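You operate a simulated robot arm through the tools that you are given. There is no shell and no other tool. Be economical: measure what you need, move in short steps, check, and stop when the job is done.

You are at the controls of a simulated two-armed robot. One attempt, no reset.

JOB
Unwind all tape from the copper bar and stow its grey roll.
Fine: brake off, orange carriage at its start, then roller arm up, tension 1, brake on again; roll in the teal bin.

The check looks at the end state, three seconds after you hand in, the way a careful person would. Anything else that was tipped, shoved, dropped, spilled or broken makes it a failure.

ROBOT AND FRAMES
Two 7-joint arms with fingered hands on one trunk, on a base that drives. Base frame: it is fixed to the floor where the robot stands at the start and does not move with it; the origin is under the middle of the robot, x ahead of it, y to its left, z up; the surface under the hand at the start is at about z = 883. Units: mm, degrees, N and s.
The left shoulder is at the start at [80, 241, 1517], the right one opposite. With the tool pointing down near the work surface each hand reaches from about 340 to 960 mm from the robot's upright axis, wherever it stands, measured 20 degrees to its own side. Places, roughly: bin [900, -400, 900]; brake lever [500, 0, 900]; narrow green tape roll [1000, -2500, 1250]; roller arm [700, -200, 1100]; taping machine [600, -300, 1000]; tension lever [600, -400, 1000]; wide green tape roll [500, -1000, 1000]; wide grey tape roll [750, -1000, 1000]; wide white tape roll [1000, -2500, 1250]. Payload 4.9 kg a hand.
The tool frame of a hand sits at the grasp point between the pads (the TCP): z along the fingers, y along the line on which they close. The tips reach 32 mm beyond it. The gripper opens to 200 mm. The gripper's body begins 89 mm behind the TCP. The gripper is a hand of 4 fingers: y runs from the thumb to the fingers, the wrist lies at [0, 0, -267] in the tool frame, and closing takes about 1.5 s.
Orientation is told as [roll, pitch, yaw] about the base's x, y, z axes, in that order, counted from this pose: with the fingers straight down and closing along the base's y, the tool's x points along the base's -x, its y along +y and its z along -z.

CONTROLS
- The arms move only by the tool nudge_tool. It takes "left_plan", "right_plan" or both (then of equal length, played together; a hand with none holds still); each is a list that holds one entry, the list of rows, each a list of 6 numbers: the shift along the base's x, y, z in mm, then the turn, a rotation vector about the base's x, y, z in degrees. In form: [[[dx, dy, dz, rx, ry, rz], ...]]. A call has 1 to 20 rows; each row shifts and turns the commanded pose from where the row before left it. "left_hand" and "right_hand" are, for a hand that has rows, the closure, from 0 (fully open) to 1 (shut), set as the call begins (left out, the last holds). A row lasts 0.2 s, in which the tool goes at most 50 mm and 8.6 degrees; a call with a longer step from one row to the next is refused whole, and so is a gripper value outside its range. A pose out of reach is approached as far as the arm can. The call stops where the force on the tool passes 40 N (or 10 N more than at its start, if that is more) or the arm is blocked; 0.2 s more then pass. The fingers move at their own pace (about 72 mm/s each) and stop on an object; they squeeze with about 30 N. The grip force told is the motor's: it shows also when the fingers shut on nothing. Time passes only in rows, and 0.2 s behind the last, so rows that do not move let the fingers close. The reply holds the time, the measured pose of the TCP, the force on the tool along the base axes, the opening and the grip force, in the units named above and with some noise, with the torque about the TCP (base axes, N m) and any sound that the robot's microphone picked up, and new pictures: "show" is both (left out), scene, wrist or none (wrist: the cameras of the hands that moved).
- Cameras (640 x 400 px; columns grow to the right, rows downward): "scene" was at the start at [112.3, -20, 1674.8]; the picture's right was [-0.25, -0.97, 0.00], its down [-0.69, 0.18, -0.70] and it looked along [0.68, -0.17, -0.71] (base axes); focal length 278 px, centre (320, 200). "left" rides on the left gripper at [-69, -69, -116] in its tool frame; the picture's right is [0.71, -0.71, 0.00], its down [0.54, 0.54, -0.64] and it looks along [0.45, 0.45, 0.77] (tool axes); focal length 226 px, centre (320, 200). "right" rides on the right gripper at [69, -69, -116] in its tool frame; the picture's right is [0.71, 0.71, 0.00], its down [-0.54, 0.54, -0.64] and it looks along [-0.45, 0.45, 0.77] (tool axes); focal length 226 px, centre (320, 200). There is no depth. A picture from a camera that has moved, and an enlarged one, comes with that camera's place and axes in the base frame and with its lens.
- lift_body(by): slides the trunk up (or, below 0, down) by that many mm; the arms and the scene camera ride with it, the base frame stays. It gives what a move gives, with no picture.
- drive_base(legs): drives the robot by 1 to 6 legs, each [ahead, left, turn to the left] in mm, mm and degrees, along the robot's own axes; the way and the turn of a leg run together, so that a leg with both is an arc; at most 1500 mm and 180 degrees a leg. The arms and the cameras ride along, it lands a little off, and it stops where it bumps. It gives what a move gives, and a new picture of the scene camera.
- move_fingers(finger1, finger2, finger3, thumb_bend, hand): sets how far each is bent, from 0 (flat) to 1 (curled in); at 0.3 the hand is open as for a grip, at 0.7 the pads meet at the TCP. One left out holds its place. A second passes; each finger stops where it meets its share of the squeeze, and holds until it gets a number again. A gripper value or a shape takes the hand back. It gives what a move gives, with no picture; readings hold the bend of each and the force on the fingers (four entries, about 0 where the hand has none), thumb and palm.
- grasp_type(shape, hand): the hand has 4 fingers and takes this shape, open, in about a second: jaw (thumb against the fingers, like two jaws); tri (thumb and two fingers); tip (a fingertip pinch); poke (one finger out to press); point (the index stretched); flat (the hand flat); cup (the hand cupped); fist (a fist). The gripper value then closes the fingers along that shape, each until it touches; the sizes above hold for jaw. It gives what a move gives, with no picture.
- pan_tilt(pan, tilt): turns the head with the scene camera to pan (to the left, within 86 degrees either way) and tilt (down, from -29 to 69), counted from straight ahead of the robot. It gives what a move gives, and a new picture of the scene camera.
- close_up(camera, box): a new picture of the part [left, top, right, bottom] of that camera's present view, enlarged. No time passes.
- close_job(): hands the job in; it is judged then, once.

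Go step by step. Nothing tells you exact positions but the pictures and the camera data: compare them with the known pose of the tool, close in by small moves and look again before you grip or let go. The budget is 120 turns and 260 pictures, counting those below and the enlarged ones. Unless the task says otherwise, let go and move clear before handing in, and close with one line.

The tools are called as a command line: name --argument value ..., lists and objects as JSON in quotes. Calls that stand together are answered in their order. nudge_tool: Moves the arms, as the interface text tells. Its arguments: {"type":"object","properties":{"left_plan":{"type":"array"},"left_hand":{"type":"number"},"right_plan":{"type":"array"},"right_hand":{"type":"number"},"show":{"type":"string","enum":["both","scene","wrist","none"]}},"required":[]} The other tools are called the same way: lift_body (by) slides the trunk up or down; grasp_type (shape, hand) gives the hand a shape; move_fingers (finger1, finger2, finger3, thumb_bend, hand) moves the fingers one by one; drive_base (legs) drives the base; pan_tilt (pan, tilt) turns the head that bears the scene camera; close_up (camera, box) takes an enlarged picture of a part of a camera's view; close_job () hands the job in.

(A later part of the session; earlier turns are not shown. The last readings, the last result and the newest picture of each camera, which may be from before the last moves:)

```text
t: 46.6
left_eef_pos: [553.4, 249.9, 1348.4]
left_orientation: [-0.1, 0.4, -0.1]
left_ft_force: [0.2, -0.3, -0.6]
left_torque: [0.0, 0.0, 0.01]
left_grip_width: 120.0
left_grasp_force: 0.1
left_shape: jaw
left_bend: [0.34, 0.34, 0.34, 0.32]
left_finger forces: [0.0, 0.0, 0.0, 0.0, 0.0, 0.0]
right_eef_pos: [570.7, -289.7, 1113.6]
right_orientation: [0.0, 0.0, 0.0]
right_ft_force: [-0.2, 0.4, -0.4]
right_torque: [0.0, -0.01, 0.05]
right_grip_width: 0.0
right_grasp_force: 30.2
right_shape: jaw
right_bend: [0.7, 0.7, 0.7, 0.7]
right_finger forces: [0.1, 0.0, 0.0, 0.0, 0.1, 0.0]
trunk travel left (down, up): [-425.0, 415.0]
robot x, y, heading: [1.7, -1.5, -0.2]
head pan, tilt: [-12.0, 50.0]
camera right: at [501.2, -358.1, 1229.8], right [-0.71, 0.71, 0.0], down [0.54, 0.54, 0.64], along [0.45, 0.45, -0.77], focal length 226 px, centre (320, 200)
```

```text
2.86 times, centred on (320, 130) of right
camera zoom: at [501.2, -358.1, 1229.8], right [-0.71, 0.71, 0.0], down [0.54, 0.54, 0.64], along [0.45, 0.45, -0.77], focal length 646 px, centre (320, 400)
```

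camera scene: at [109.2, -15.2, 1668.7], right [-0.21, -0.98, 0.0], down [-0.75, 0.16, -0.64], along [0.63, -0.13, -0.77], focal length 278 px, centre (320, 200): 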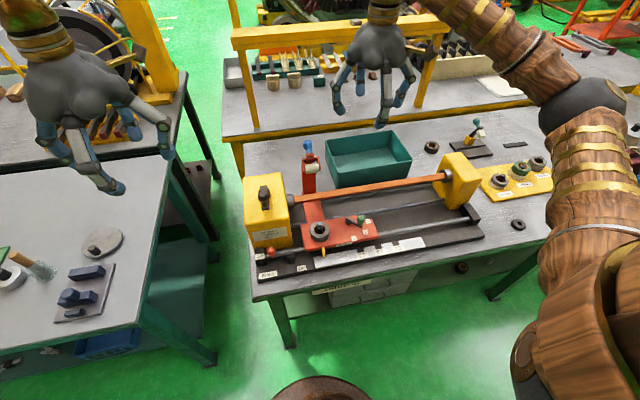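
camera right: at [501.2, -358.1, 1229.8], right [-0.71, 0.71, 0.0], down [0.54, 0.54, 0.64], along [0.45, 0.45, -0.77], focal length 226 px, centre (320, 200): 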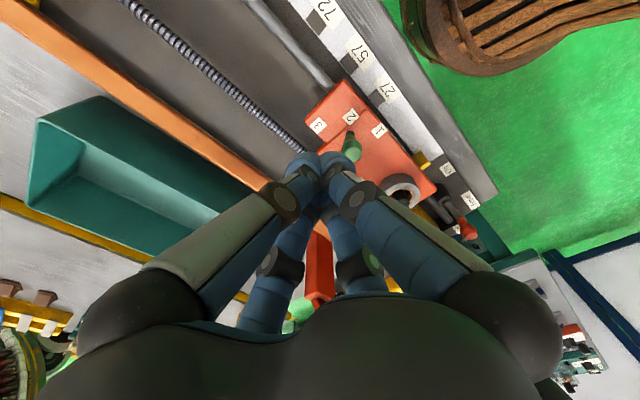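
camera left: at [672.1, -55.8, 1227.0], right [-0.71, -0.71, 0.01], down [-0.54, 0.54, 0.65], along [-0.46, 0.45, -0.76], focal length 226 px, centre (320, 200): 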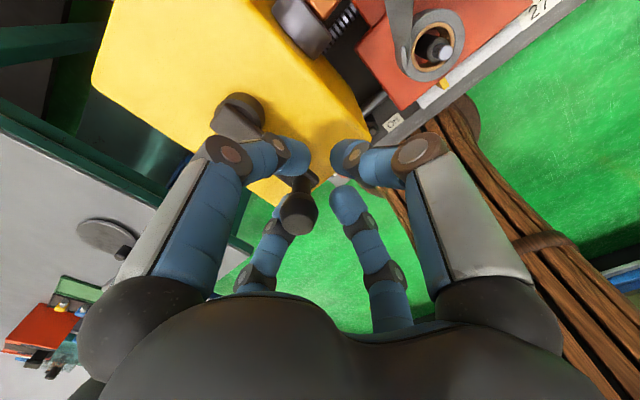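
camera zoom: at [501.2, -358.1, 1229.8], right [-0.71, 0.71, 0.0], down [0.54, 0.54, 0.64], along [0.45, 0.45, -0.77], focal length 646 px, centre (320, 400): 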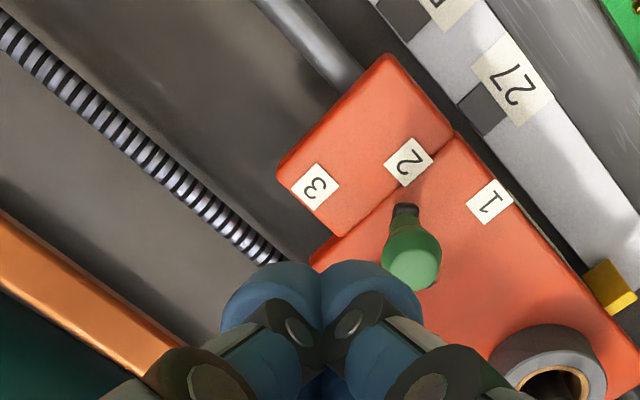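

nudge_tool --right_plan '[[[-2, -5, -35, 0, 0, 0], [-2, 0, -30, 0, 0, 0], [0, 0, -28, 0, 0, 0], [0, 0, 0, 0, 0, 0], [0, 8, 0, 0, 0, 0], [0, 8, 0, 0, 0, 0], [-1, 8, 0, 0, 0, 0], [-1, 7, 0, 0, 0, 0], [-2, 7, 0, 0, 0, 0], [0, 0, 0, 0, 0, 0]]]' --show "wrist"

close_up --camera "right" --box '[220, 60, 420, 200]'

close_up --camera "scene" --box '[290, 180, 410, 270]'

```text
t: 48.8
left_eef_pos: [553.6, 251.2, 1347.9]
left_orientation: [0.0, 0.4, -0.1]
left_ft_force: [-0.1, -0.9, -0.1]
left_torque: [0.0, 0.01, 0.02]
left_grip_width: 119.5
left_grasp_force: 0.0
left_shape: jaw
left_bend: [0.34, 0.34, 0.34, 0.32]
left_finger forces: [0.0, 0.0, 0.0, 0.0, 0.0, 0.0]
right_eef_pos: [560.5, -256.0, 1020.6]
right_orientation: [0.1, 0.0, 0.0]
right_ft_force: [0.6, -0.5, -0.4]
right_torque: [0.03, 0.0, 0.02]
right_grip_width: 0.0
right_grasp_force: 29.9
right_shape: jaw
right_bend: [0.7, 0.7, 0.7, 0.7]
right_finger forces: [0.0, 0.0, 0.0, 0.1, 0.0, 0.1]
trunk travel left (down, up): [-425.0, 415.0]
robot x, y, heading: [0.2, 0.1, 0.2]
head pan, tilt: [-12.0, 50.0]
camera right: at [490.2, -324.3, 1137.5], right [-0.71, 0.71, 0.0], down [0.54, 0.54, 0.64], along [0.45, 0.46, -0.77], focal length 226 px, centre (320, 200)
```

right: 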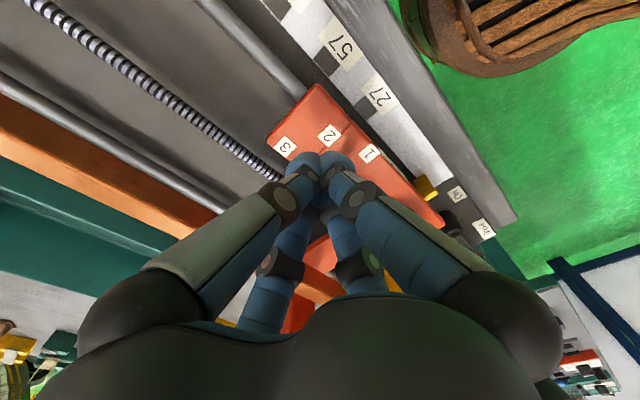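

```text
2.86 times, centred on (320, 130) of right
camera zoom: at [490.2, -324.3, 1137.5], right [-0.71, 0.71, 0.0], down [0.54, 0.54, 0.64], along [0.45, 0.46, -0.77], focal length 646 px, centre (320, 400)
```

zoom: 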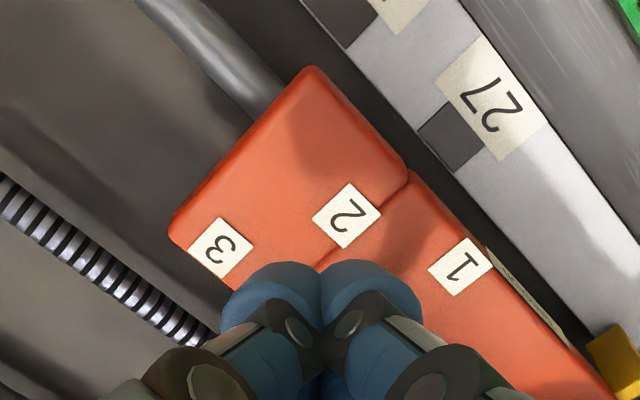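

```text
4.44 times, centred on (350, 225) of scene
camera zoom: at [108.4, -16.1, 1668.7], right [-0.21, -0.98, 0.0], down [-0.75, 0.16, -0.64], along [0.63, -0.13, -0.77], focal length 1237 px, centre (187, 89)
```

zoom: 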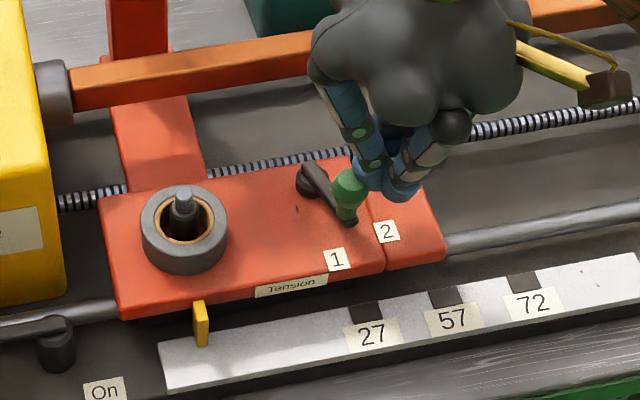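

nudge_tool --right_plan '[[[-1, 5, 0, 0, 0, 0], [-1, 5, 0, 0, 0, 0], [0, 5, 0, 0, 0, 0], [0, 0, 0, 0, 0, 0]]]' --show "none"

close_up --camera "scene" --box '[290, 180, 410, 270]'

```text
t: 49.8
left_eef_pos: [555.0, 249.5, 1348.7]
left_orientation: [-0.1, 0.3, -0.1]
left_ft_force: [0.9, 1.0, 0.0]
left_torque: [0.04, 0.02, 0.01]
left_grip_width: 119.6
left_grasp_force: 0.1
left_shape: jaw
left_bend: [0.34, 0.34, 0.34, 0.32]
left_finger forces: [0.0, 0.0, 0.1, 0.0, 0.0, 0.1]
right_eef_pos: [558.6, -241.5, 1020.7]
right_orientation: [0.0, 0.0, -0.1]
right_ft_force: [-0.4, -6.4, 1.4]
right_torque: [-0.17, 0.02, 0.01]
right_grip_width: 0.0
right_grasp_force: 29.5
right_shape: jaw
right_bend: [0.7, 0.7, 0.7, 0.7]
right_finger forces: [0.0, 0.0, 0.0, 0.1, 0.1, 0.0]
trunk travel left (down, up): [-425.0, 415.0]
robot x, y, heading: [-1.2, -0.8, 0.0]
head pan, tilt: [-12.0, 50.0]
```

```text
4.44 times, centred on (350, 225) of scene
camera zoom: at [108.5, -16.8, 1668.7], right [-0.21, -0.98, 0.0], down [-0.75, 0.16, -0.64], along [0.63, -0.13, -0.77], focal length 1237 px, centre (187, 89)
```

zoom: 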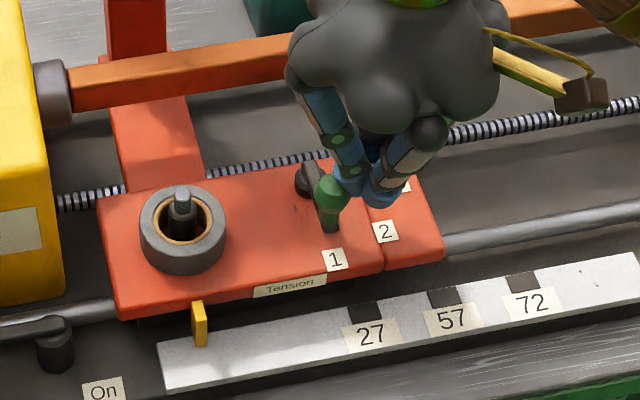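

nudge_tool --right_plan '[[[0, 3, 0, 0, 0, 0], [0, 3, 0, 0, 0, 0], [0, 0, 0, 0, 0, 0]]]' --show "none"

close_up --camera "scene" --box '[290, 180, 410, 270]'

```text
t: 50.6
left_eef_pos: [553.5, 245.9, 1350.0]
left_orientation: [-0.1, 0.4, -0.1]
left_ft_force: [-0.7, -0.1, -0.6]
left_torque: [0.01, 0.0, 0.01]
left_grip_width: 119.7
left_grasp_force: 0.1
left_shape: jaw
left_bend: [0.34, 0.34, 0.34, 0.32]
left_finger forces: [0.1, 0.0, 0.0, 0.0, 0.1, 0.0]
right_eef_pos: [559.2, -237.7, 1018.7]
right_orientation: [0.0, 0.0, -0.2]
right_ft_force: [-1.4, -24.0, -0.6]
right_torque: [-0.57, 0.04, 0.09]
right_grip_width: 0.0
right_grasp_force: 30.0
right_shape: jaw
right_bend: [0.7, 0.7, 0.7, 0.7]
right_finger forces: [0.0, 0.0, 0.0, 0.0, 0.0, 0.0]
trunk travel left (down, up): [-425.0, 415.0]
robot x, y, heading: [-0.6, 0.5, -0.4]
head pan, tilt: [-12.0, 50.0]
```

```text
4.44 times, centred on (350, 225) of scene
camera zoom: at [108.2, -19.8, 1668.7], right [-0.21, -0.98, 0.0], down [-0.75, 0.16, -0.64], along [0.63, -0.13, -0.77], focal length 1237 px, centre (187, 89)
```

zoom: 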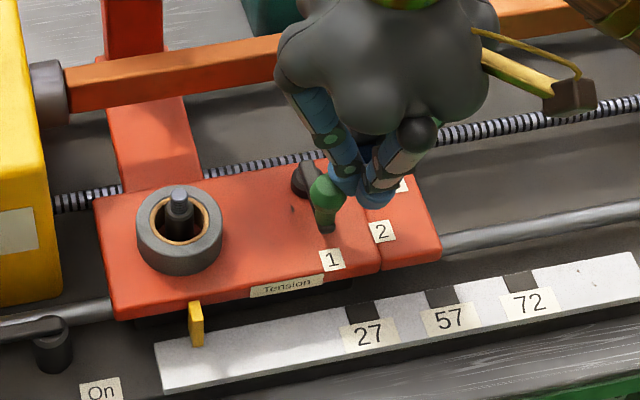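

Tension is at 1 against its stop. I'll withdraw the right hand upward while the left hand goes above the brake knob, tilted forward, half closed.

nudge_tool --right_plan '[[[0, -12, 0, 0, 0, 0], [0, -15, 10, 0, 0, 0], [0, -10, 40, 0, 0, 0], [0, -10, 45, 0, 0, 0], [0, -10, 45, 0, 0, 0], [0, -10, 45, 0, 0, 0], [0, -10, 40, 0, 0, 0], [0, -10, 0, 0, 0, 0], [0, 0, 0, 0, 0, 0]]]' --left_plan '[[[-5, -26, -28, 0, -3, 0], [-5, -26, -28, 0, -3, 0], [-5, -27, -28, 0, -3, 0], [-5, -27, -28, 0, -3, 0], [-5, -27, -28, 0, -3, 0], [-5, -27, -28, 0, -3, 0], [-5, -26, -28, 0, -3, 0], [-3, -26, -28, 0, -3, 0], [0, 0, 0, 0, 0, 0]]]' --left_hand 0.7 --show "both"

close_up --camera "left" --box '[220, 40, 420, 220]'

```text
t: 52.6
left_eef_pos: [515.1, 38.4, 1125.8]
left_orientation: [-0.1, -23.7, 0.0]
left_ft_force: [0.1, 1.0, -0.3]
left_torque: [-0.03, -0.03, -0.01]
left_grip_width: 60.1
left_grasp_force: 0.1
left_shape: jaw
left_bend: [0.48, 0.48, 0.48, 0.47]
left_finger forces: [0.1, 0.0, 0.1, 0.0, 0.1, 0.1]
right_eef_pos: [558.3, -321.5, 1247.4]
right_orientation: [-0.1, 0.0, -0.1]
right_ft_force: [0.3, 0.1, 0.0]
right_torque: [0.0, -0.03, 0.01]
right_grip_width: 0.2
right_grasp_force: 30.1
right_shape: jaw
right_bend: [0.7, 0.7, 0.7, 0.7]
right_finger forces: [0.0, 0.0, 0.0, 0.0, 0.0, 0.1]
trunk travel left (down, up): [-425.0, 415.0]
robot x, y, heading: [0.2, -1.2, 0.0]
head pan, tilt: [-12.0, 50.0]
camera scene: at [108.2, -15.2, 1668.8], right [-0.21, -0.98, 0.0], down [-0.75, 0.16, -0.64], along [0.63, -0.13, -0.77], focal length 278 px, centre (320, 200)
camera right: at [487.9, -390.4, 1364.3], right [-0.71, 0.71, 0.0], down [0.54, 0.54, 0.64], along [0.45, 0.45, -0.77], focal length 226 px, centre (320, 200)
camera left: at [531.9, -31.2, 1260.5], right [-0.65, -0.71, -0.28], down [-0.75, 0.54, 0.37], along [-0.11, 0.45, -0.88], focal length 226 px, centre (320, 200)
```

scene: 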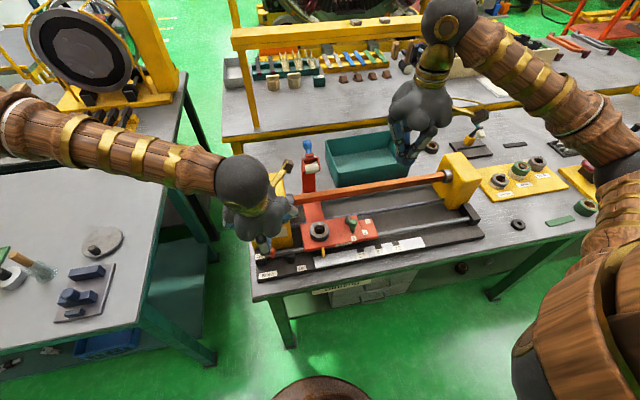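
right: 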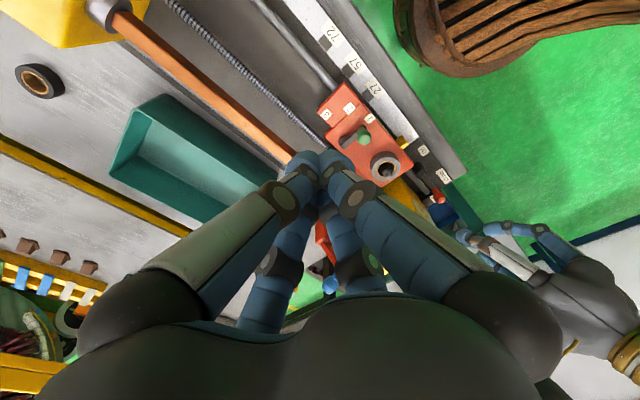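
left: 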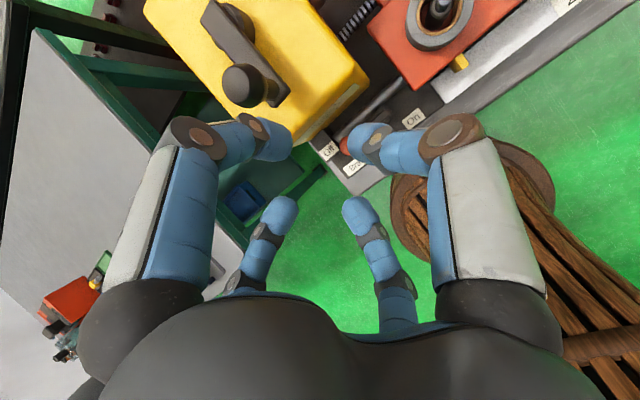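

```text
2.22 times, centred on (320, 130) of left
camera zoom: at [531.9, -31.2, 1260.5], right [-0.65, -0.71, -0.28], down [-0.75, 0.54, 0.37], along [-0.11, 0.45, -0.88], focal length 502 px, centre (320, 356)
```

zoom: 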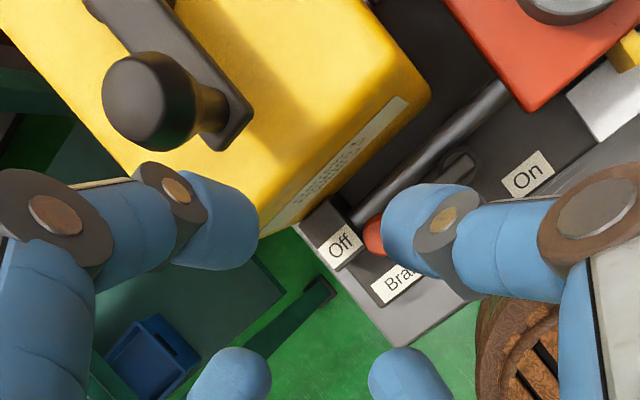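

nudge_tool --left_plan '[[[3, -1, -35, 0, 0, 0], [3, -1, -35, 0, 0, 0], [3, 0, -35, 0, 0, 0], [0, 0, -25, 0, 0, 0], [0, 0, -10, 0, 0, 0], [0, 0, 0, 0, 0, 0]]]' --show "wrist"

close_up --camera "left" --box '[220, 60, 420, 240]'

close_up --camera "scene" --box '[210, 190, 330, 290]'

```text
t: 53.4
left_eef_pos: [519.3, 34.1, 1036.4]
left_orientation: [-0.5, -24.2, -0.3]
left_ft_force: [-12.5, 1.5, 15.2]
left_torque: [-0.03, -1.05, 0.08]
left_grip_width: 59.7
left_grasp_force: 0.0
left_shape: jaw
left_bend: [0.84, 0.48, 0.48, 0.47]
left_finger forces: [21.5, 0.0, 0.0, 0.0, 0.1, 0.0]
right_eef_pos: [552.1, -321.8, 1249.9]
right_orientation: [0.0, -0.1, 0.1]
right_ft_force: [-0.2, -0.2, -0.6]
right_torque: [-0.03, -0.03, 0.0]
right_grip_width: 0.0
right_grasp_force: 29.7
right_shape: jaw
right_bend: [0.7, 0.7, 0.7, 0.7]
right_finger forces: [0.1, 0.1, 0.0, 0.0, 0.0, 0.0]
trunk travel left (down, up): [-425.0, 415.0]
robot x, y, heading: [-6.3, 2.2, -0.1]
head pan, tilt: [-12.0, 50.0]
stopped in row 3 (left hand): the force on the tool passed its limit at 78 N (the readings are from after the stop); the commanded pose is now the measured one
camera left: at [535.1, -34.1, 1170.8], right [-0.65, -0.7, -0.28], down [-0.75, 0.55, 0.36], along [-0.1, 0.45, -0.89], focal length 226 px, centre (320, 200)
```

left: 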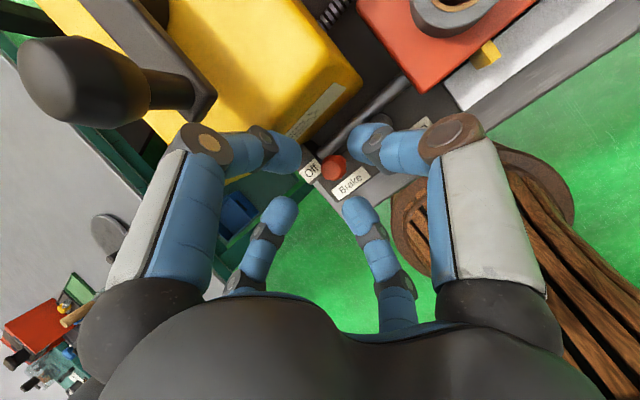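

```text
2.22 times, centred on (320, 150) of left
camera zoom: at [535.1, -34.1, 1170.8], right [-0.65, -0.7, -0.28], down [-0.75, 0.55, 0.36], along [-0.1, 0.45, -0.89], focal length 502 px, centre (320, 311)
```

zoom: 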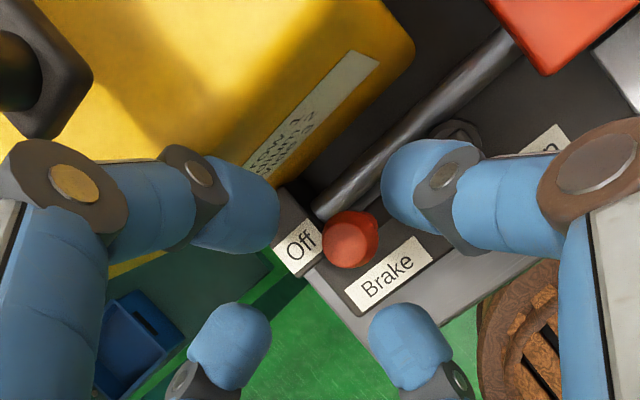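

```text
4.00 times, centred on (270, 240) of scene
camera zoom: at [101.9, -15.2, 1669.3], right [-0.21, -0.98, 0.0], down [-0.75, 0.16, -0.65], along [0.63, -0.13, -0.76], focal length 1113 px, centre (520, 40)
```

zoom: 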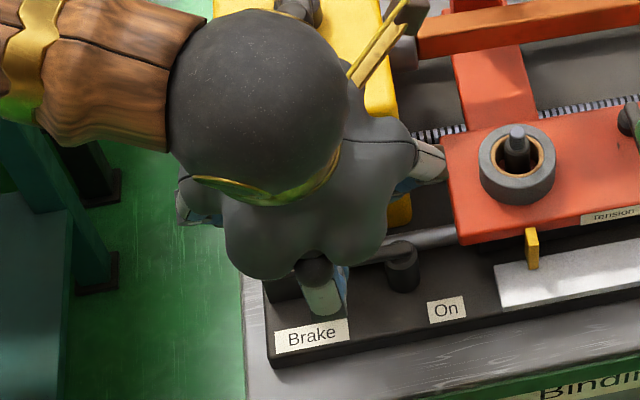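

A finger met the yellow head's edge. I'll lift, curl that front finger out of the way, and pinch the knob with thumb and opposing finger instead.

nudge_tool --left_plan '[[[-8, 0, 20, 0, 0, 0], [0, 0, 40, 0, 0, 0], [0, 0, 0, 0, 0, 0]]]' --show "none"

move_fingers --hand "left" --finger1 1.0 --finger2 0.48 --finger3 0.3 --thumb_bend 0.48

nudge_tool --left_plan '[[[0, 0, 0, 0, 0, 0]]]' --show "both"

close_up --camera "left" --box '[170, 60, 470, 300]'

```text
t: 54.2
left_eef_pos: [519.5, 33.3, 1093.1]
left_orientation: [-0.4, -24.0, -0.3]
left_ft_force: [1.1, 0.7, -0.5]
left_torque: [-0.03, 0.02, -0.01]
left_grip_width: 60.2
left_grasp_force: 0.1
left_shape: jaw
left_bend: [0.48, 0.48, 0.48, 0.47]
left_finger forces: [0.1, 0.0, 0.0, 0.1, 0.1, 0.1]
right_eef_pos: [559.0, -321.5, 1246.5]
right_orientation: [-0.1, 0.2, -0.1]
right_ft_force: [-0.2, 0.3, 0.3]
right_torque: [-0.01, 0.05, 0.02]
right_grip_width: 0.0
right_grasp_force: 30.2
right_shape: jaw
right_bend: [0.7, 0.7, 0.7, 0.7]
right_finger forces: [0.0, 0.0, 0.1, 0.1, 0.0, 0.1]
trunk travel left (down, up): [-425.0, 415.0]
robot x, y, heading: [-2.7, 1.7, 0.1]
head pan, tilt: [-12.0, 50.0]
```

```text
t: 55.2
left_eef_pos: [518.6, 32.5, 1094.0]
left_orientation: [-0.4, -24.0, -0.4]
left_ft_force: [-0.1, 0.0, 0.4]
left_torque: [0.02, 0.02, -0.01]
left_grip_width: 87.9
left_grasp_force: 0.0
left_shape: fingers
left_bend: [1.0, 0.48, 0.3, 0.48]
left_finger forces: [0.0, 0.0, 0.1, 0.0, 0.0, 0.0]
right_eef_pos: [557.8, -322.0, 1247.6]
right_orientation: [0.0, 0.1, -0.1]
right_ft_force: [-0.2, -0.6, -0.4]
right_torque: [0.02, -0.02, -0.06]
right_grip_width: 0.3
right_grasp_force: 30.1
right_shape: jaw
right_bend: [0.7, 0.7, 0.7, 0.7]
right_finger forces: [0.1, 0.0, 0.0, 0.0, 0.0, 0.1]
trunk travel left (down, up): [-425.0, 415.0]
robot x, y, heading: [-1.7, 0.2, 0.1]
head pan, tilt: [-12.0, 50.0]
```

```text
t: 55.6
left_eef_pos: [518.9, 33.6, 1092.8]
left_orientation: [-0.4, -23.9, -0.3]
left_ft_force: [0.3, -0.8, -0.4]
left_torque: [0.0, 0.02, 0.0]
left_grip_width: 87.8
left_grasp_force: 0.0
left_shape: fingers
left_bend: [1.0, 0.48, 0.3, 0.48]
left_finger forces: [0.0, 0.0, 0.0, 0.0, 0.1, 0.1]
right_eef_pos: [560.0, -322.1, 1246.2]
right_orientation: [0.0, 0.1, -0.1]
right_ft_force: [0.2, -0.3, 0.2]
right_torque: [-0.01, 0.01, 0.05]
right_grip_width: 0.0
right_grasp_force: 29.8
right_shape: jaw
right_bend: [0.7, 0.7, 0.7, 0.7]
right_finger forces: [0.0, 0.1, 0.1, 0.1, 0.1, 0.1]
trunk travel left (down, up): [-425.0, 415.0]
robot x, y, heading: [-4.1, -1.9, -0.2]
head pan, tilt: [-12.0, 50.0]
camera scene: at [108.7, -16.0, 1668.7], right [-0.21, -0.98, 0.0], down [-0.75, 0.16, -0.64], along [0.63, -0.13, -0.77], focal length 278 px, centre (320, 200)
camera left: at [533.8, -34.7, 1228.3], right [-0.65, -0.7, -0.28], down [-0.75, 0.55, 0.36], along [-0.1, 0.45, -0.89], focal length 226 px, centre (320, 200)
```

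scene: 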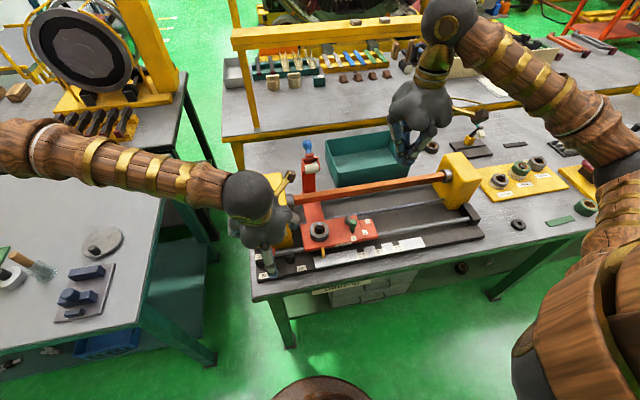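
left: 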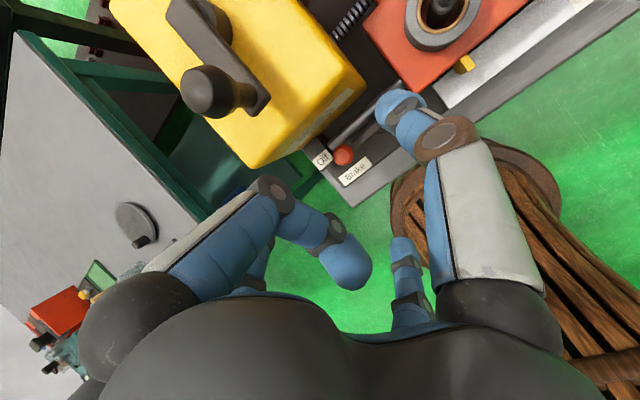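

```text
1.67 times, centred on (320, 180) of left
camera zoom: at [533.8, -34.7, 1228.3], right [-0.65, -0.7, -0.28], down [-0.75, 0.55, 0.36], along [-0.1, 0.45, -0.89], focal length 377 px, centre (320, 233)
```

zoom: 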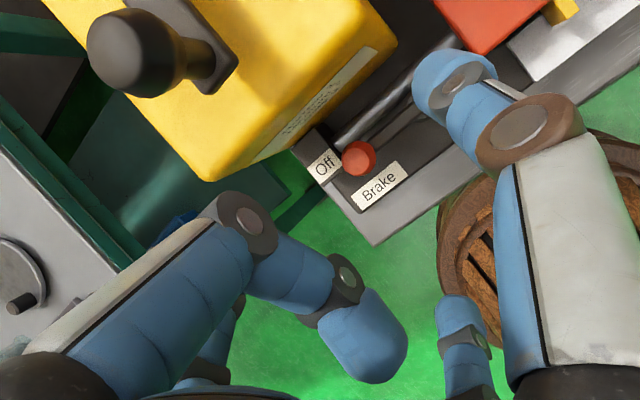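

nudge_tool --left_plan '[[[0, 2, -30, 0, -4, 0], [2, 2, -30, 0, -4, 0], [2, 0, -25, 0, 0, 0], [2, 0, -20, 0, 0, 0], [0, 0, -9, 0, 0, 0], [0, 0, 0, 0, 0, 0]]]' --show "wrist"

close_up --camera "left" --box '[220, 60, 460, 240]'

close_up --camera "scene" --box '[210, 190, 330, 290]'

```text
t: 57.0
left_eef_pos: [523.5, 37.0, 979.3]
left_orientation: [-0.4, -31.9, -0.3]
left_ft_force: [0.2, -0.4, -0.6]
left_torque: [-0.01, -0.05, 0.03]
left_grip_width: 88.0
left_grasp_force: 0.0
left_shape: fingers
left_bend: [1.0, 0.48, 0.3, 0.48]
left_finger forces: [0.0, 0.1, 0.0, 0.0, 0.1, 0.0]
right_eef_pos: [559.3, -321.8, 1246.4]
right_orientation: [0.1, -0.1, 0.0]
right_ft_force: [0.5, -0.6, -0.8]
right_torque: [0.03, -0.02, 0.03]
right_grip_width: 0.0
right_grasp_force: 30.7
right_shape: jaw
right_bend: [0.7, 0.7, 0.7, 0.7]
right_finger forces: [0.1, 0.0, 0.0, 0.0, 0.1, 0.0]
trunk travel left (down, up): [-425.0, 415.0]
robot x, y, heading: [-2.0, -0.6, -0.1]
head pan, tilt: [-12.0, 50.0]
camera left: at [519.6, -31.6, 1115.2], right [-0.61, -0.7, -0.37], down [-0.8, 0.55, 0.25], along [0.02, 0.45, -0.89], focal length 226 px, centre (320, 200)
```

left: 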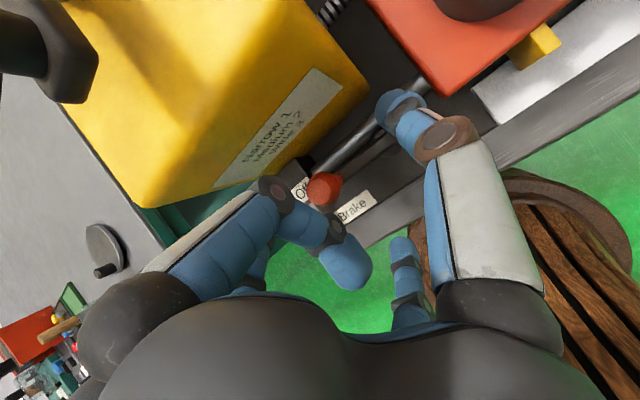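

```text
2.22 times, centred on (340, 150) of left
camera zoom: at [519.6, -31.6, 1115.2], right [-0.61, -0.7, -0.37], down [-0.8, 0.55, 0.25], along [0.02, 0.45, -0.89], focal length 502 px, centre (276, 311)
```

zoom: 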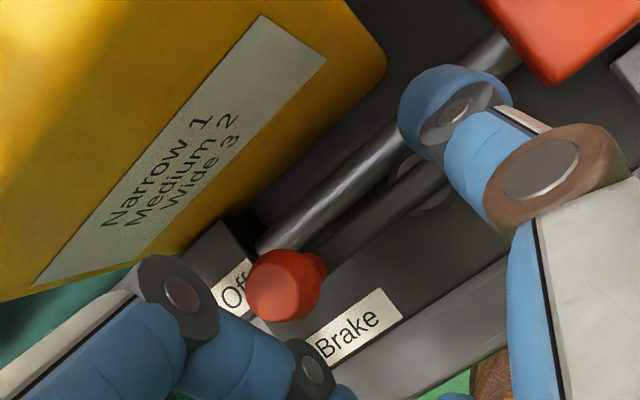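

```text
4.00 times, centred on (270, 240) of scene
camera zoom: at [108.4, -16.0, 1668.7], right [-0.21, -0.98, 0.0], down [-0.75, 0.16, -0.64], along [0.63, -0.13, -0.77], focal length 1113 px, centre (520, 40)
```

zoom: 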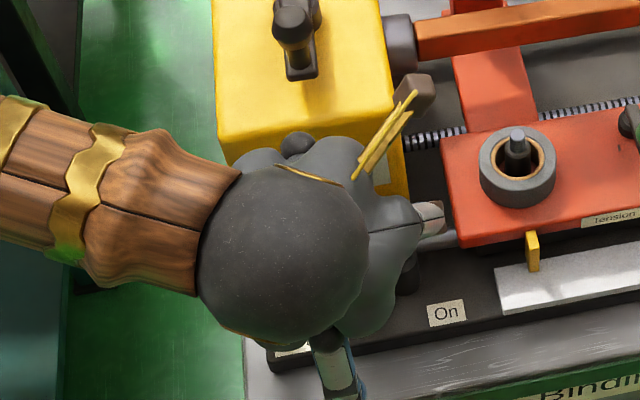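

nudge_tool --left_plan '[[[-3, 0, -5, 0, 0, 0], [0, 0, 0, 0, 0, 0]]]' --show "none"

move_fingers --hand "left" --finger2 0.75 --thumb_bend 0.75

close_up --camera "left" --box '[220, 60, 460, 240]'

```text
t: 57.6
left_eef_pos: [520.5, 37.3, 973.6]
left_orientation: [-0.2, -31.9, -0.4]
left_ft_force: [-0.3, -0.3, -0.4]
left_torque: [-0.01, 0.03, -0.02]
left_grip_width: 87.8
left_grasp_force: 0.0
left_shape: fingers
left_bend: [1.0, 0.48, 0.3, 0.48]
left_finger forces: [0.0, 0.0, 0.0, 0.1, 0.0, 0.0]
right_eef_pos: [558.0, -320.8, 1247.1]
right_orientation: [0.0, 0.0, 0.0]
right_ft_force: [0.6, 0.0, 0.3]
right_torque: [-0.03, 0.03, -0.01]
right_grip_width: 0.0
right_grasp_force: 29.8
right_shape: jaw
right_bend: [0.7, 0.7, 0.7, 0.7]
right_finger forces: [0.1, 0.0, 0.1, 0.0, 0.0, 0.1]
trunk travel left (down, up): [-425.0, 415.0]
robot x, y, heading: [-1.6, 0.6, -0.0]
head pan, tilt: [-12.0, 50.0]
```

```text
t: 58.6
left_eef_pos: [520.7, 37.1, 973.9]
left_orientation: [-0.3, -32.0, -0.3]
left_ft_force: [1.8, -0.2, -6.2]
left_torque: [0.08, 0.03, 0.02]
left_grip_width: 58.1
left_grasp_force: 9.6
left_shape: fingers
left_bend: [1.0, 0.67, 0.3, 0.68]
left_finger forces: [0.0, 7.9, 0.0, 0.0, 11.2, 0.0]
right_eef_pos: [559.2, -321.6, 1246.5]
right_orientation: [0.0, 0.0, 0.0]
right_ft_force: [0.5, 0.1, 0.9]
right_torque: [0.03, 0.01, 0.0]
right_grip_width: 0.0
right_grasp_force: 29.7
right_shape: jaw
right_bend: [0.7, 0.7, 0.7, 0.7]
right_finger forces: [0.0, 0.0, 0.0, 0.0, 0.0, 0.1]
trunk travel left (down, up): [-425.0, 415.0]
robot x, y, heading: [2.0, 2.5, 0.2]
head pan, tilt: [-12.0, 50.0]
```

```text
2.22 times, centred on (340, 150) of left
camera zoom: at [517.6, -31.2, 1109.2], right [-0.61, -0.7, -0.37], down [-0.8, 0.55, 0.26], along [0.02, 0.45, -0.89], focal length 502 px, centre (276, 311)
```

zoom: 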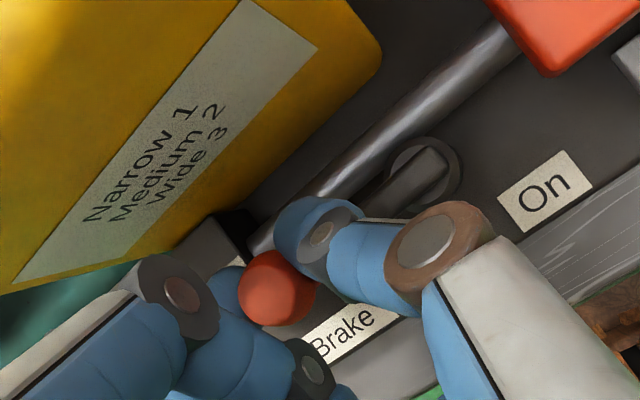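

The knob is pinched. I'll swing it out toward the robot along its arc.

nudge_tool --left_plan '[[[-6, 0, 0, 0, 0, 0], [-7, -0.5, 0, 0, 0, 0], [-7, -1, 0, 0, 0, 0], [-7, -2, 0, 0, 0, 0], [-7, -4, 0, 0, 0, 0], [-6, -5, 0, 0, 0, 0], [0, 0, 0, 0, 0, 0]]]' --show "none"

close_up --camera "left" --box '[220, 60, 460, 240]'

```text
t: 60.2
left_eef_pos: [485.6, 24.0, 972.1]
left_orientation: [-0.4, -32.1, -0.2]
left_ft_force: [30.9, -14.0, 5.0]
left_torque: [-0.29, -0.41, 0.57]
left_grip_width: 61.4
left_grasp_force: 15.9
left_shape: fingers
left_bend: [1.0, 0.71, 0.3, 0.66]
left_finger forces: [0.0, 3.0, 0.1, 0.0, 28.5, 0.0]
right_eef_pos: [562.6, -324.0, 1245.5]
right_orientation: [0.0, 0.2, 0.0]
right_ft_force: [-0.5, -0.3, 0.0]
right_torque: [0.02, 0.01, 0.0]
right_grip_width: 0.2
right_grasp_force: 29.3
right_shape: jaw
right_bend: [0.7, 0.7, 0.7, 0.7]
right_finger forces: [0.0, 0.0, 0.0, 0.0, 0.0, 0.0]
trunk travel left (down, up): [-425.0, 415.0]
robot x, y, heading: [-1.6, -0.7, -0.2]
head pan, tilt: [-12.0, 50.0]
```

```text
2.22 times, centred on (340, 150) of left
camera zoom: at [481.0, -44.7, 1109.1], right [-0.6, -0.7, -0.37], down [-0.8, 0.55, 0.25], along [0.03, 0.45, -0.89], focal length 502 px, centre (276, 311)
```

zoom: 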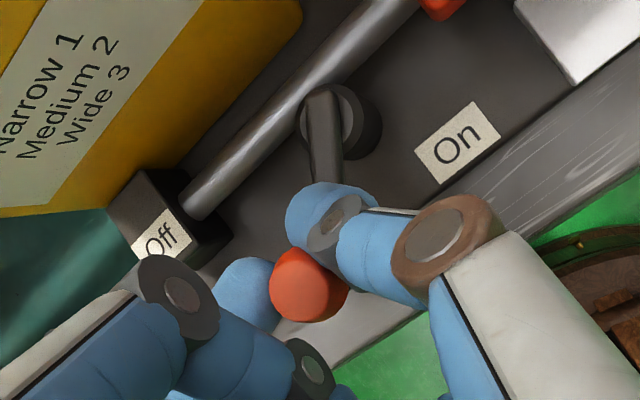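

The lever is coming round. I'll open the thumb and push the knob on toward On with the +y finger.

move_fingers --hand "left" --thumb_bend 0.35 --finger2 0.7

nudge_tool --left_plan '[[[-1, -6, 0, 0, 0, 0], [-1, -6, 0, 0, 0, 0], [-1, -6, 0, 0, 0, 0], [0, 0, 0, 0, 0, 0]]]' --show "none"

close_up --camera "left" --box '[220, 60, 460, 240]'

```text
t: 61.2
left_eef_pos: [480.5, 26.0, 973.9]
left_orientation: [-0.4, -32.0, -0.2]
left_ft_force: [-0.4, -0.7, -0.3]
left_torque: [0.02, 0.03, 0.01]
left_grip_width: 107.5
left_grasp_force: 0.1
left_shape: fingers
left_bend: [1.0, 0.7, 0.3, 0.35]
left_finger forces: [0.0, 0.0, 0.0, 0.0, 0.0, 0.0]
right_eef_pos: [557.7, -321.2, 1246.1]
right_orientation: [-0.1, 0.1, 0.1]
right_ft_force: [-0.2, 0.6, -0.7]
right_torque: [0.0, -0.03, 0.0]
right_grip_width: 0.1
right_grasp_force: 30.2
right_shape: jaw
right_bend: [0.7, 0.7, 0.7, 0.7]
right_finger forces: [0.1, 0.0, 0.0, 0.0, 0.0, 0.1]
trunk travel left (down, up): [-425.0, 415.0]
robot x, y, heading: [1.9, -0.8, -0.1]
head pan, tilt: [-12.0, 50.0]
```

```text
t: 62.2
left_eef_pos: [477.5, 7.8, 973.1]
left_orientation: [-0.3, -32.0, -0.3]
left_ft_force: [0.8, 2.1, 0.5]
left_torque: [0.05, -0.04, 0.04]
left_grip_width: 107.6
left_grasp_force: 1.1
left_shape: fingers
left_bend: [1.0, 0.69, 0.3, 0.35]
left_finger forces: [0.1, 1.8, 0.1, 0.0, 0.1, 0.0]
right_eef_pos: [558.8, -321.8, 1247.3]
right_orientation: [-0.1, 0.1, 0.0]
right_ft_force: [-0.5, -0.5, -0.2]
right_torque: [-0.03, -0.02, 0.01]
right_grip_width: 0.0
right_grasp_force: 29.8
right_shape: jaw
right_bend: [0.7, 0.7, 0.7, 0.7]
right_finger forces: [0.1, 0.0, 0.0, 0.0, 0.0, 0.0]
trunk travel left (down, up): [-425.0, 415.0]
robot x, y, heading: [-1.1, -2.5, 0.4]
head pan, tilt: [-12.0, 50.0]
```

```text
2.22 times, centred on (340, 150) of left
camera zoom: at [473.5, -60.2, 1109.4], right [-0.61, -0.7, -0.37], down [-0.8, 0.55, 0.26], along [0.02, 0.45, -0.89], focal length 502 px, centre (276, 311)
```

zoom: 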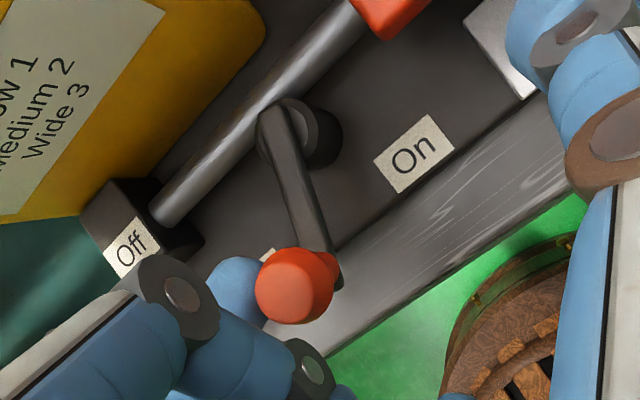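

nudge_tool --left_plan '[[[0, -6, 0, 0, 0, 0], [0, -6, 0, 0, 0, 0], [1, -6, 0, 0, 0, 0], [0, 0, 0, 0, 0, 0]]]' --show "none"

close_up --camera "left" --box '[220, 60, 460, 240]'

```text
t: 63.2
left_eef_pos: [477.4, -9.9, 973.7]
left_orientation: [-0.3, -32.0, -0.3]
left_ft_force: [0.0, 10.9, 0.7]
left_torque: [0.2, -0.03, 0.06]
left_grip_width: 107.8
left_grasp_force: 4.0
left_shape: fingers
left_bend: [1.0, 0.65, 0.3, 0.35]
left_finger forces: [0.0, 8.4, 0.0, 0.0, 0.0, 0.0]
right_eef_pos: [558.5, -321.0, 1247.5]
right_orientation: [-0.1, 0.1, 0.1]
right_ft_force: [0.0, 0.4, -0.1]
right_torque: [-0.01, 0.02, -0.01]
right_grip_width: 0.0
right_grasp_force: 30.0
right_shape: jaw
right_bend: [0.7, 0.7, 0.7, 0.7]
right_finger forces: [0.1, 0.0, 0.0, 0.0, 0.1, 0.1]
trunk travel left (down, up): [-425.0, 415.0]
robot x, y, heading: [1.6, 0.3, -0.3]
head pan, tilt: [-12.0, 50.0]
```

```text
2.22 times, centred on (340, 150) of left
camera zoom: at [474.7, -78.3, 1108.8], right [-0.6, -0.7, -0.37], down [-0.8, 0.55, 0.25], along [0.02, 0.45, -0.89], focal length 502 px, centre (276, 311)
```

zoom: 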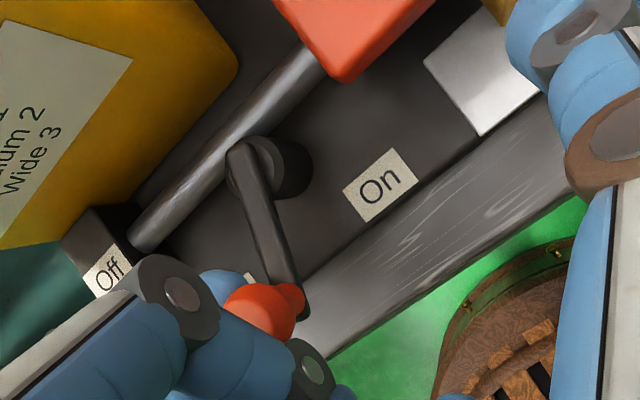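

nudge_tool --left_plan '[[[0, -6, 0, 0, 0, 0], [0, -5, 0, 0, 0, 0], [0, 0, 0, 0, 0, 0]]]' --show "none"

close_up --camera "left" --box '[220, 60, 460, 240]'

```text
t: 64.0
left_eef_pos: [478.1, -19.3, 973.2]
left_orientation: [-0.3, -32.0, -0.2]
left_ft_force: [1.2, 15.2, -0.5]
left_torque: [0.24, -0.06, 0.12]
left_grip_width: 107.8
left_grasp_force: 6.5
left_shape: fingers
left_bend: [1.0, 0.62, 0.3, 0.35]
left_finger forces: [0.1, 12.7, 0.0, 0.0, 0.0, 0.0]
right_eef_pos: [558.1, -320.8, 1248.0]
right_orientation: [-0.1, 0.0, 0.0]
right_ft_force: [0.2, -0.3, -0.6]
right_torque: [0.01, 0.02, -0.01]
right_grip_width: 0.0
right_grasp_force: 30.7
right_shape: jaw
right_bend: [0.7, 0.7, 0.7, 0.7]
right_finger forces: [0.1, 0.0, 0.0, 0.0, 0.0, 0.0]
trunk travel left (down, up): [-425.0, 415.0]
robot x, y, heading: [0.1, -3.0, -0.1]
head pan, tilt: [-12.0, 50.0]
```

```text
2.22 times, centred on (340, 150) of left
camera zoom: at [474.7, -88.0, 1109.4], right [-0.61, -0.7, -0.37], down [-0.8, 0.55, 0.25], along [0.02, 0.45, -0.89], focal length 502 px, centre (276, 311)
```

zoom: 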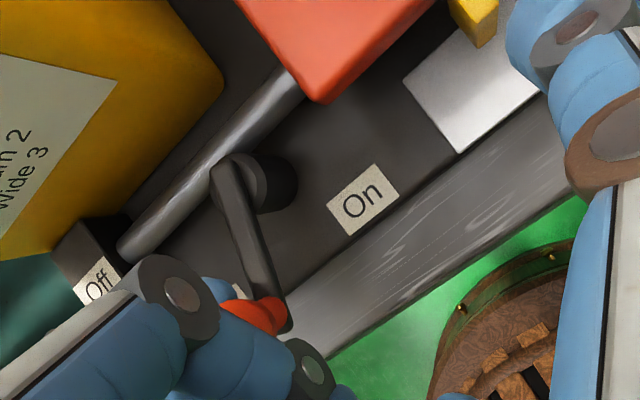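

The lever no longer moves, so it is at its On stop. I'll back the left hand off and compare with the starting picture.

nudge_tool --left_plan '[[[0, 12, 0, 0, 0, 0], [-10, 15, 10, 0, 0, 0], [-10, 10, 40, 0, 4, 0], [-5, 10, 45, 0, 4, 0], [0, 20, 40, 0, 4, 0], [0, 35, 35, 0, 4, 0], [0, 40, 25, 0, 4, 0], [0, 40, 20, 0, 4, 0], [0, 40, 20, 0, 4, 0], [0, 40, 20, 0, 4, 0], [0, 0, 0, 0, 0, 0]]]' --show "scene"

close_up --camera "scene" --box '[240, 190, 340, 290]'

close_up --camera "scene" --box '[260, 130, 400, 260]'

grasp_type --hand "left" --shape "jaw"

```text
t: 66.4
left_eef_pos: [453.7, 242.8, 1225.9]
left_orientation: [-0.5, 0.0, -0.2]
left_ft_force: [0.2, -0.3, -0.6]
left_torque: [-0.01, 0.04, 0.01]
left_grip_width: 107.7
left_grasp_force: 0.1
left_shape: fingers
left_bend: [1.0, 0.7, 0.3, 0.35]
left_finger forces: [0.1, 0.1, 0.0, 0.1, 0.1, 0.0]
right_eef_pos: [559.3, -321.2, 1247.0]
right_orientation: [0.0, 0.0, 0.0]
right_ft_force: [0.0, -0.1, -1.2]
right_torque: [0.01, 0.03, 0.01]
right_grip_width: 0.0
right_grasp_force: 29.9
right_shape: jaw
right_bend: [0.7, 0.7, 0.7, 0.7]
right_finger forces: [0.1, 0.1, 0.0, 0.0, 0.0, 0.1]
trunk travel left (down, up): [-425.0, 415.0]
robot x, y, heading: [-0.8, 0.8, 0.3]
head pan, tilt: [-12.0, 50.0]
camera scene: at [109.2, -16.8, 1668.7], right [-0.21, -0.98, 0.0], down [-0.75, 0.16, -0.64], along [0.63, -0.13, -0.77], focal length 278 px, centre (320, 200)
```

scene: 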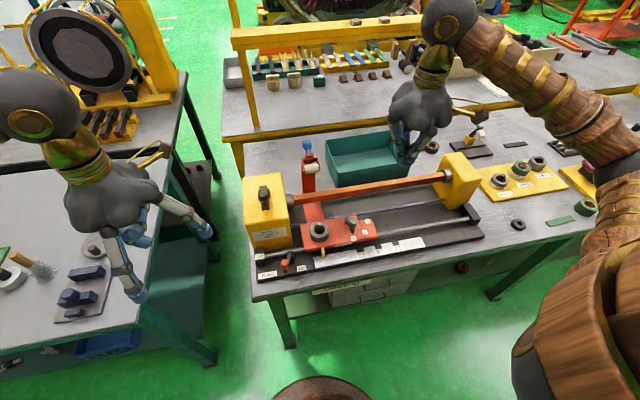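

```text
4.00 times, centred on (290, 240) of scene
camera zoom: at [109.2, -16.8, 1668.7], right [-0.21, -0.98, 0.0], down [-0.75, 0.16, -0.64], along [0.63, -0.13, -0.77], focal length 1113 px, centre (440, 40)
```

zoom: 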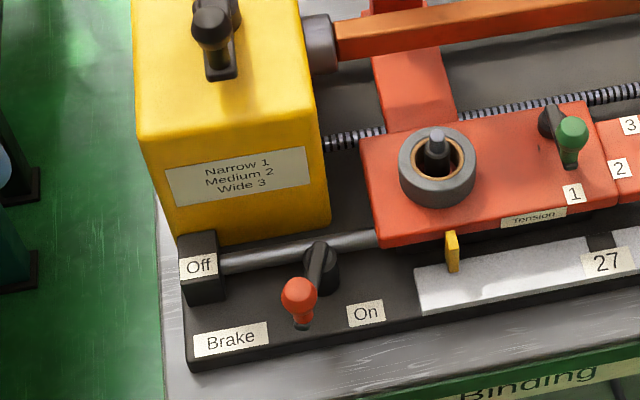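

```text
3.08 times, centred on (330, 195) of scene
camera zoom: at [109.2, -16.8, 1668.7], right [-0.21, -0.98, 0.0], down [-0.75, 0.16, -0.64], along [0.63, -0.13, -0.77], focal length 856 px, centre (289, 215)
```

zoom: 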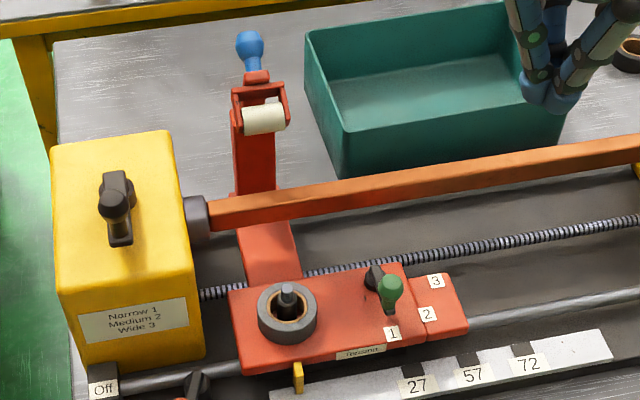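

```text
t: 67.3
left_eef_pos: [453.1, 243.2, 1226.8]
left_orientation: [-0.5, 0.1, -0.3]
left_ft_force: [0.4, 0.3, 0.3]
left_torque: [0.0, 0.02, 0.03]
left_grip_width: 187.5
left_grasp_force: 0.0
left_shape: jaw
left_bend: [0.27, 0.27, 0.27, 0.26]
left_finger forces: [0.1, 0.0, 0.0, 0.0, 0.0, 0.1]
right_eef_pos: [558.6, -320.8, 1247.1]
right_orientation: [-0.1, 0.0, 0.0]
right_ft_force: [0.6, 0.1, 0.5]
right_torque: [0.0, -0.04, -0.02]
right_grip_width: 0.1
right_grasp_force: 30.4
right_shape: jaw
right_bend: [0.7, 0.7, 0.7, 0.7]
right_finger forces: [0.1, 0.0, 0.0, 0.0, 0.0, 0.0]
trunk travel left (down, up): [-425.0, 415.0]
robot x, y, heading: [-1.0, -1.6, -0.1]
head pan, tilt: [-12.0, 50.0]
```

Brake is On as at the start, tension at 1, roller up, carriage at its stop. Now the roll, at about [568, -117, 968]: I'll bring the right hand above it, turned 45° so its fingers miss the green knob.

nudge_tool --right_plan '[[[2, 34, -18, 0, 0, 7.5], [2, 34, -18, 0, 0, 7.5], [2, 34, -18, 0, 0, 7.5], [1, 34, -18, 0, 0, 7.5], [1, 34, -18, 0, 0, 7.5], [1, 34, -17, 0, 0, 7.5], [0, 0, 0, 0, 0, 0]]]' --right_hand 0.5 --show "both"

close_up --camera "right" --box '[220, 20, 420, 220]'

```text
t: 68.9
left_eef_pos: [454.0, 242.6, 1226.4]
left_orientation: [-0.4, 0.0, -0.4]
left_ft_force: [0.5, -0.6, -0.2]
left_torque: [0.03, -0.01, -0.02]
left_grip_width: 199.8
left_grasp_force: 0.0
left_shape: jaw
left_bend: [0.3, 0.3, 0.3, 0.3]
left_finger forces: [0.1, 0.1, 0.0, 0.0, 0.1, 0.0]
right_eef_pos: [567.3, -116.8, 1139.3]
right_orientation: [0.0, 0.0, 45.0]
right_ft_force: [1.1, -0.8, -0.4]
right_torque: [0.01, -0.01, 0.0]
right_grip_width: 99.9
right_grasp_force: 0.0
right_shape: jaw
right_bend: [0.38, 0.38, 0.38, 0.36]
right_finger forces: [0.0, 0.0, 0.1, 0.0, 0.0, 0.1]
trunk travel left (down, up): [-425.0, 415.0]
robot x, y, heading: [-1.6, -0.1, -0.2]
head pan, tilt: [-12.0, 50.0]
camera scene: at [108.2, -16.7, 1668.8], right [-0.21, -0.98, 0.0], down [-0.75, 0.16, -0.64], along [0.63, -0.13, -0.77], focal length 278 px, centre (320, 200)
camera right: at [566.4, -215.3, 1257.0], right [-1.0, 0.0, 0.0], down [0.0, 0.77, 0.64], along [0.0, 0.64, -0.77], focal length 226 px, centre (320, 200)
```

scene: 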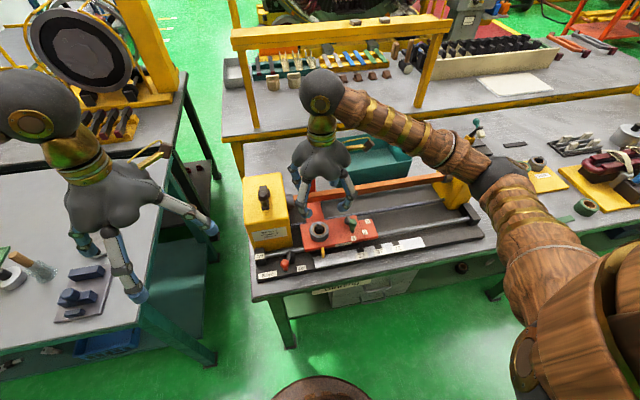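
right: 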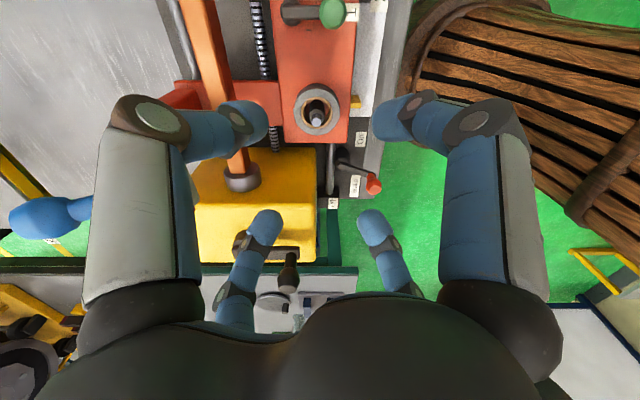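

```text
2.00 times, centred on (320, 120) of right
camera zoom: at [566.4, -215.3, 1257.0], right [-1.0, 0.0, 0.0], down [0.0, 0.77, 0.64], along [0.0, 0.64, -0.77], focal length 452 px, centre (320, 360)
```

zoom: 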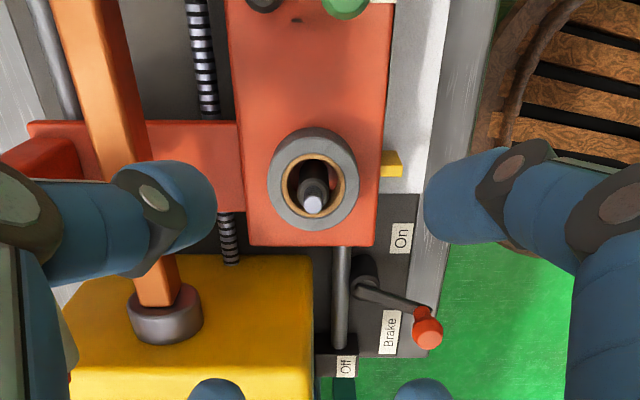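

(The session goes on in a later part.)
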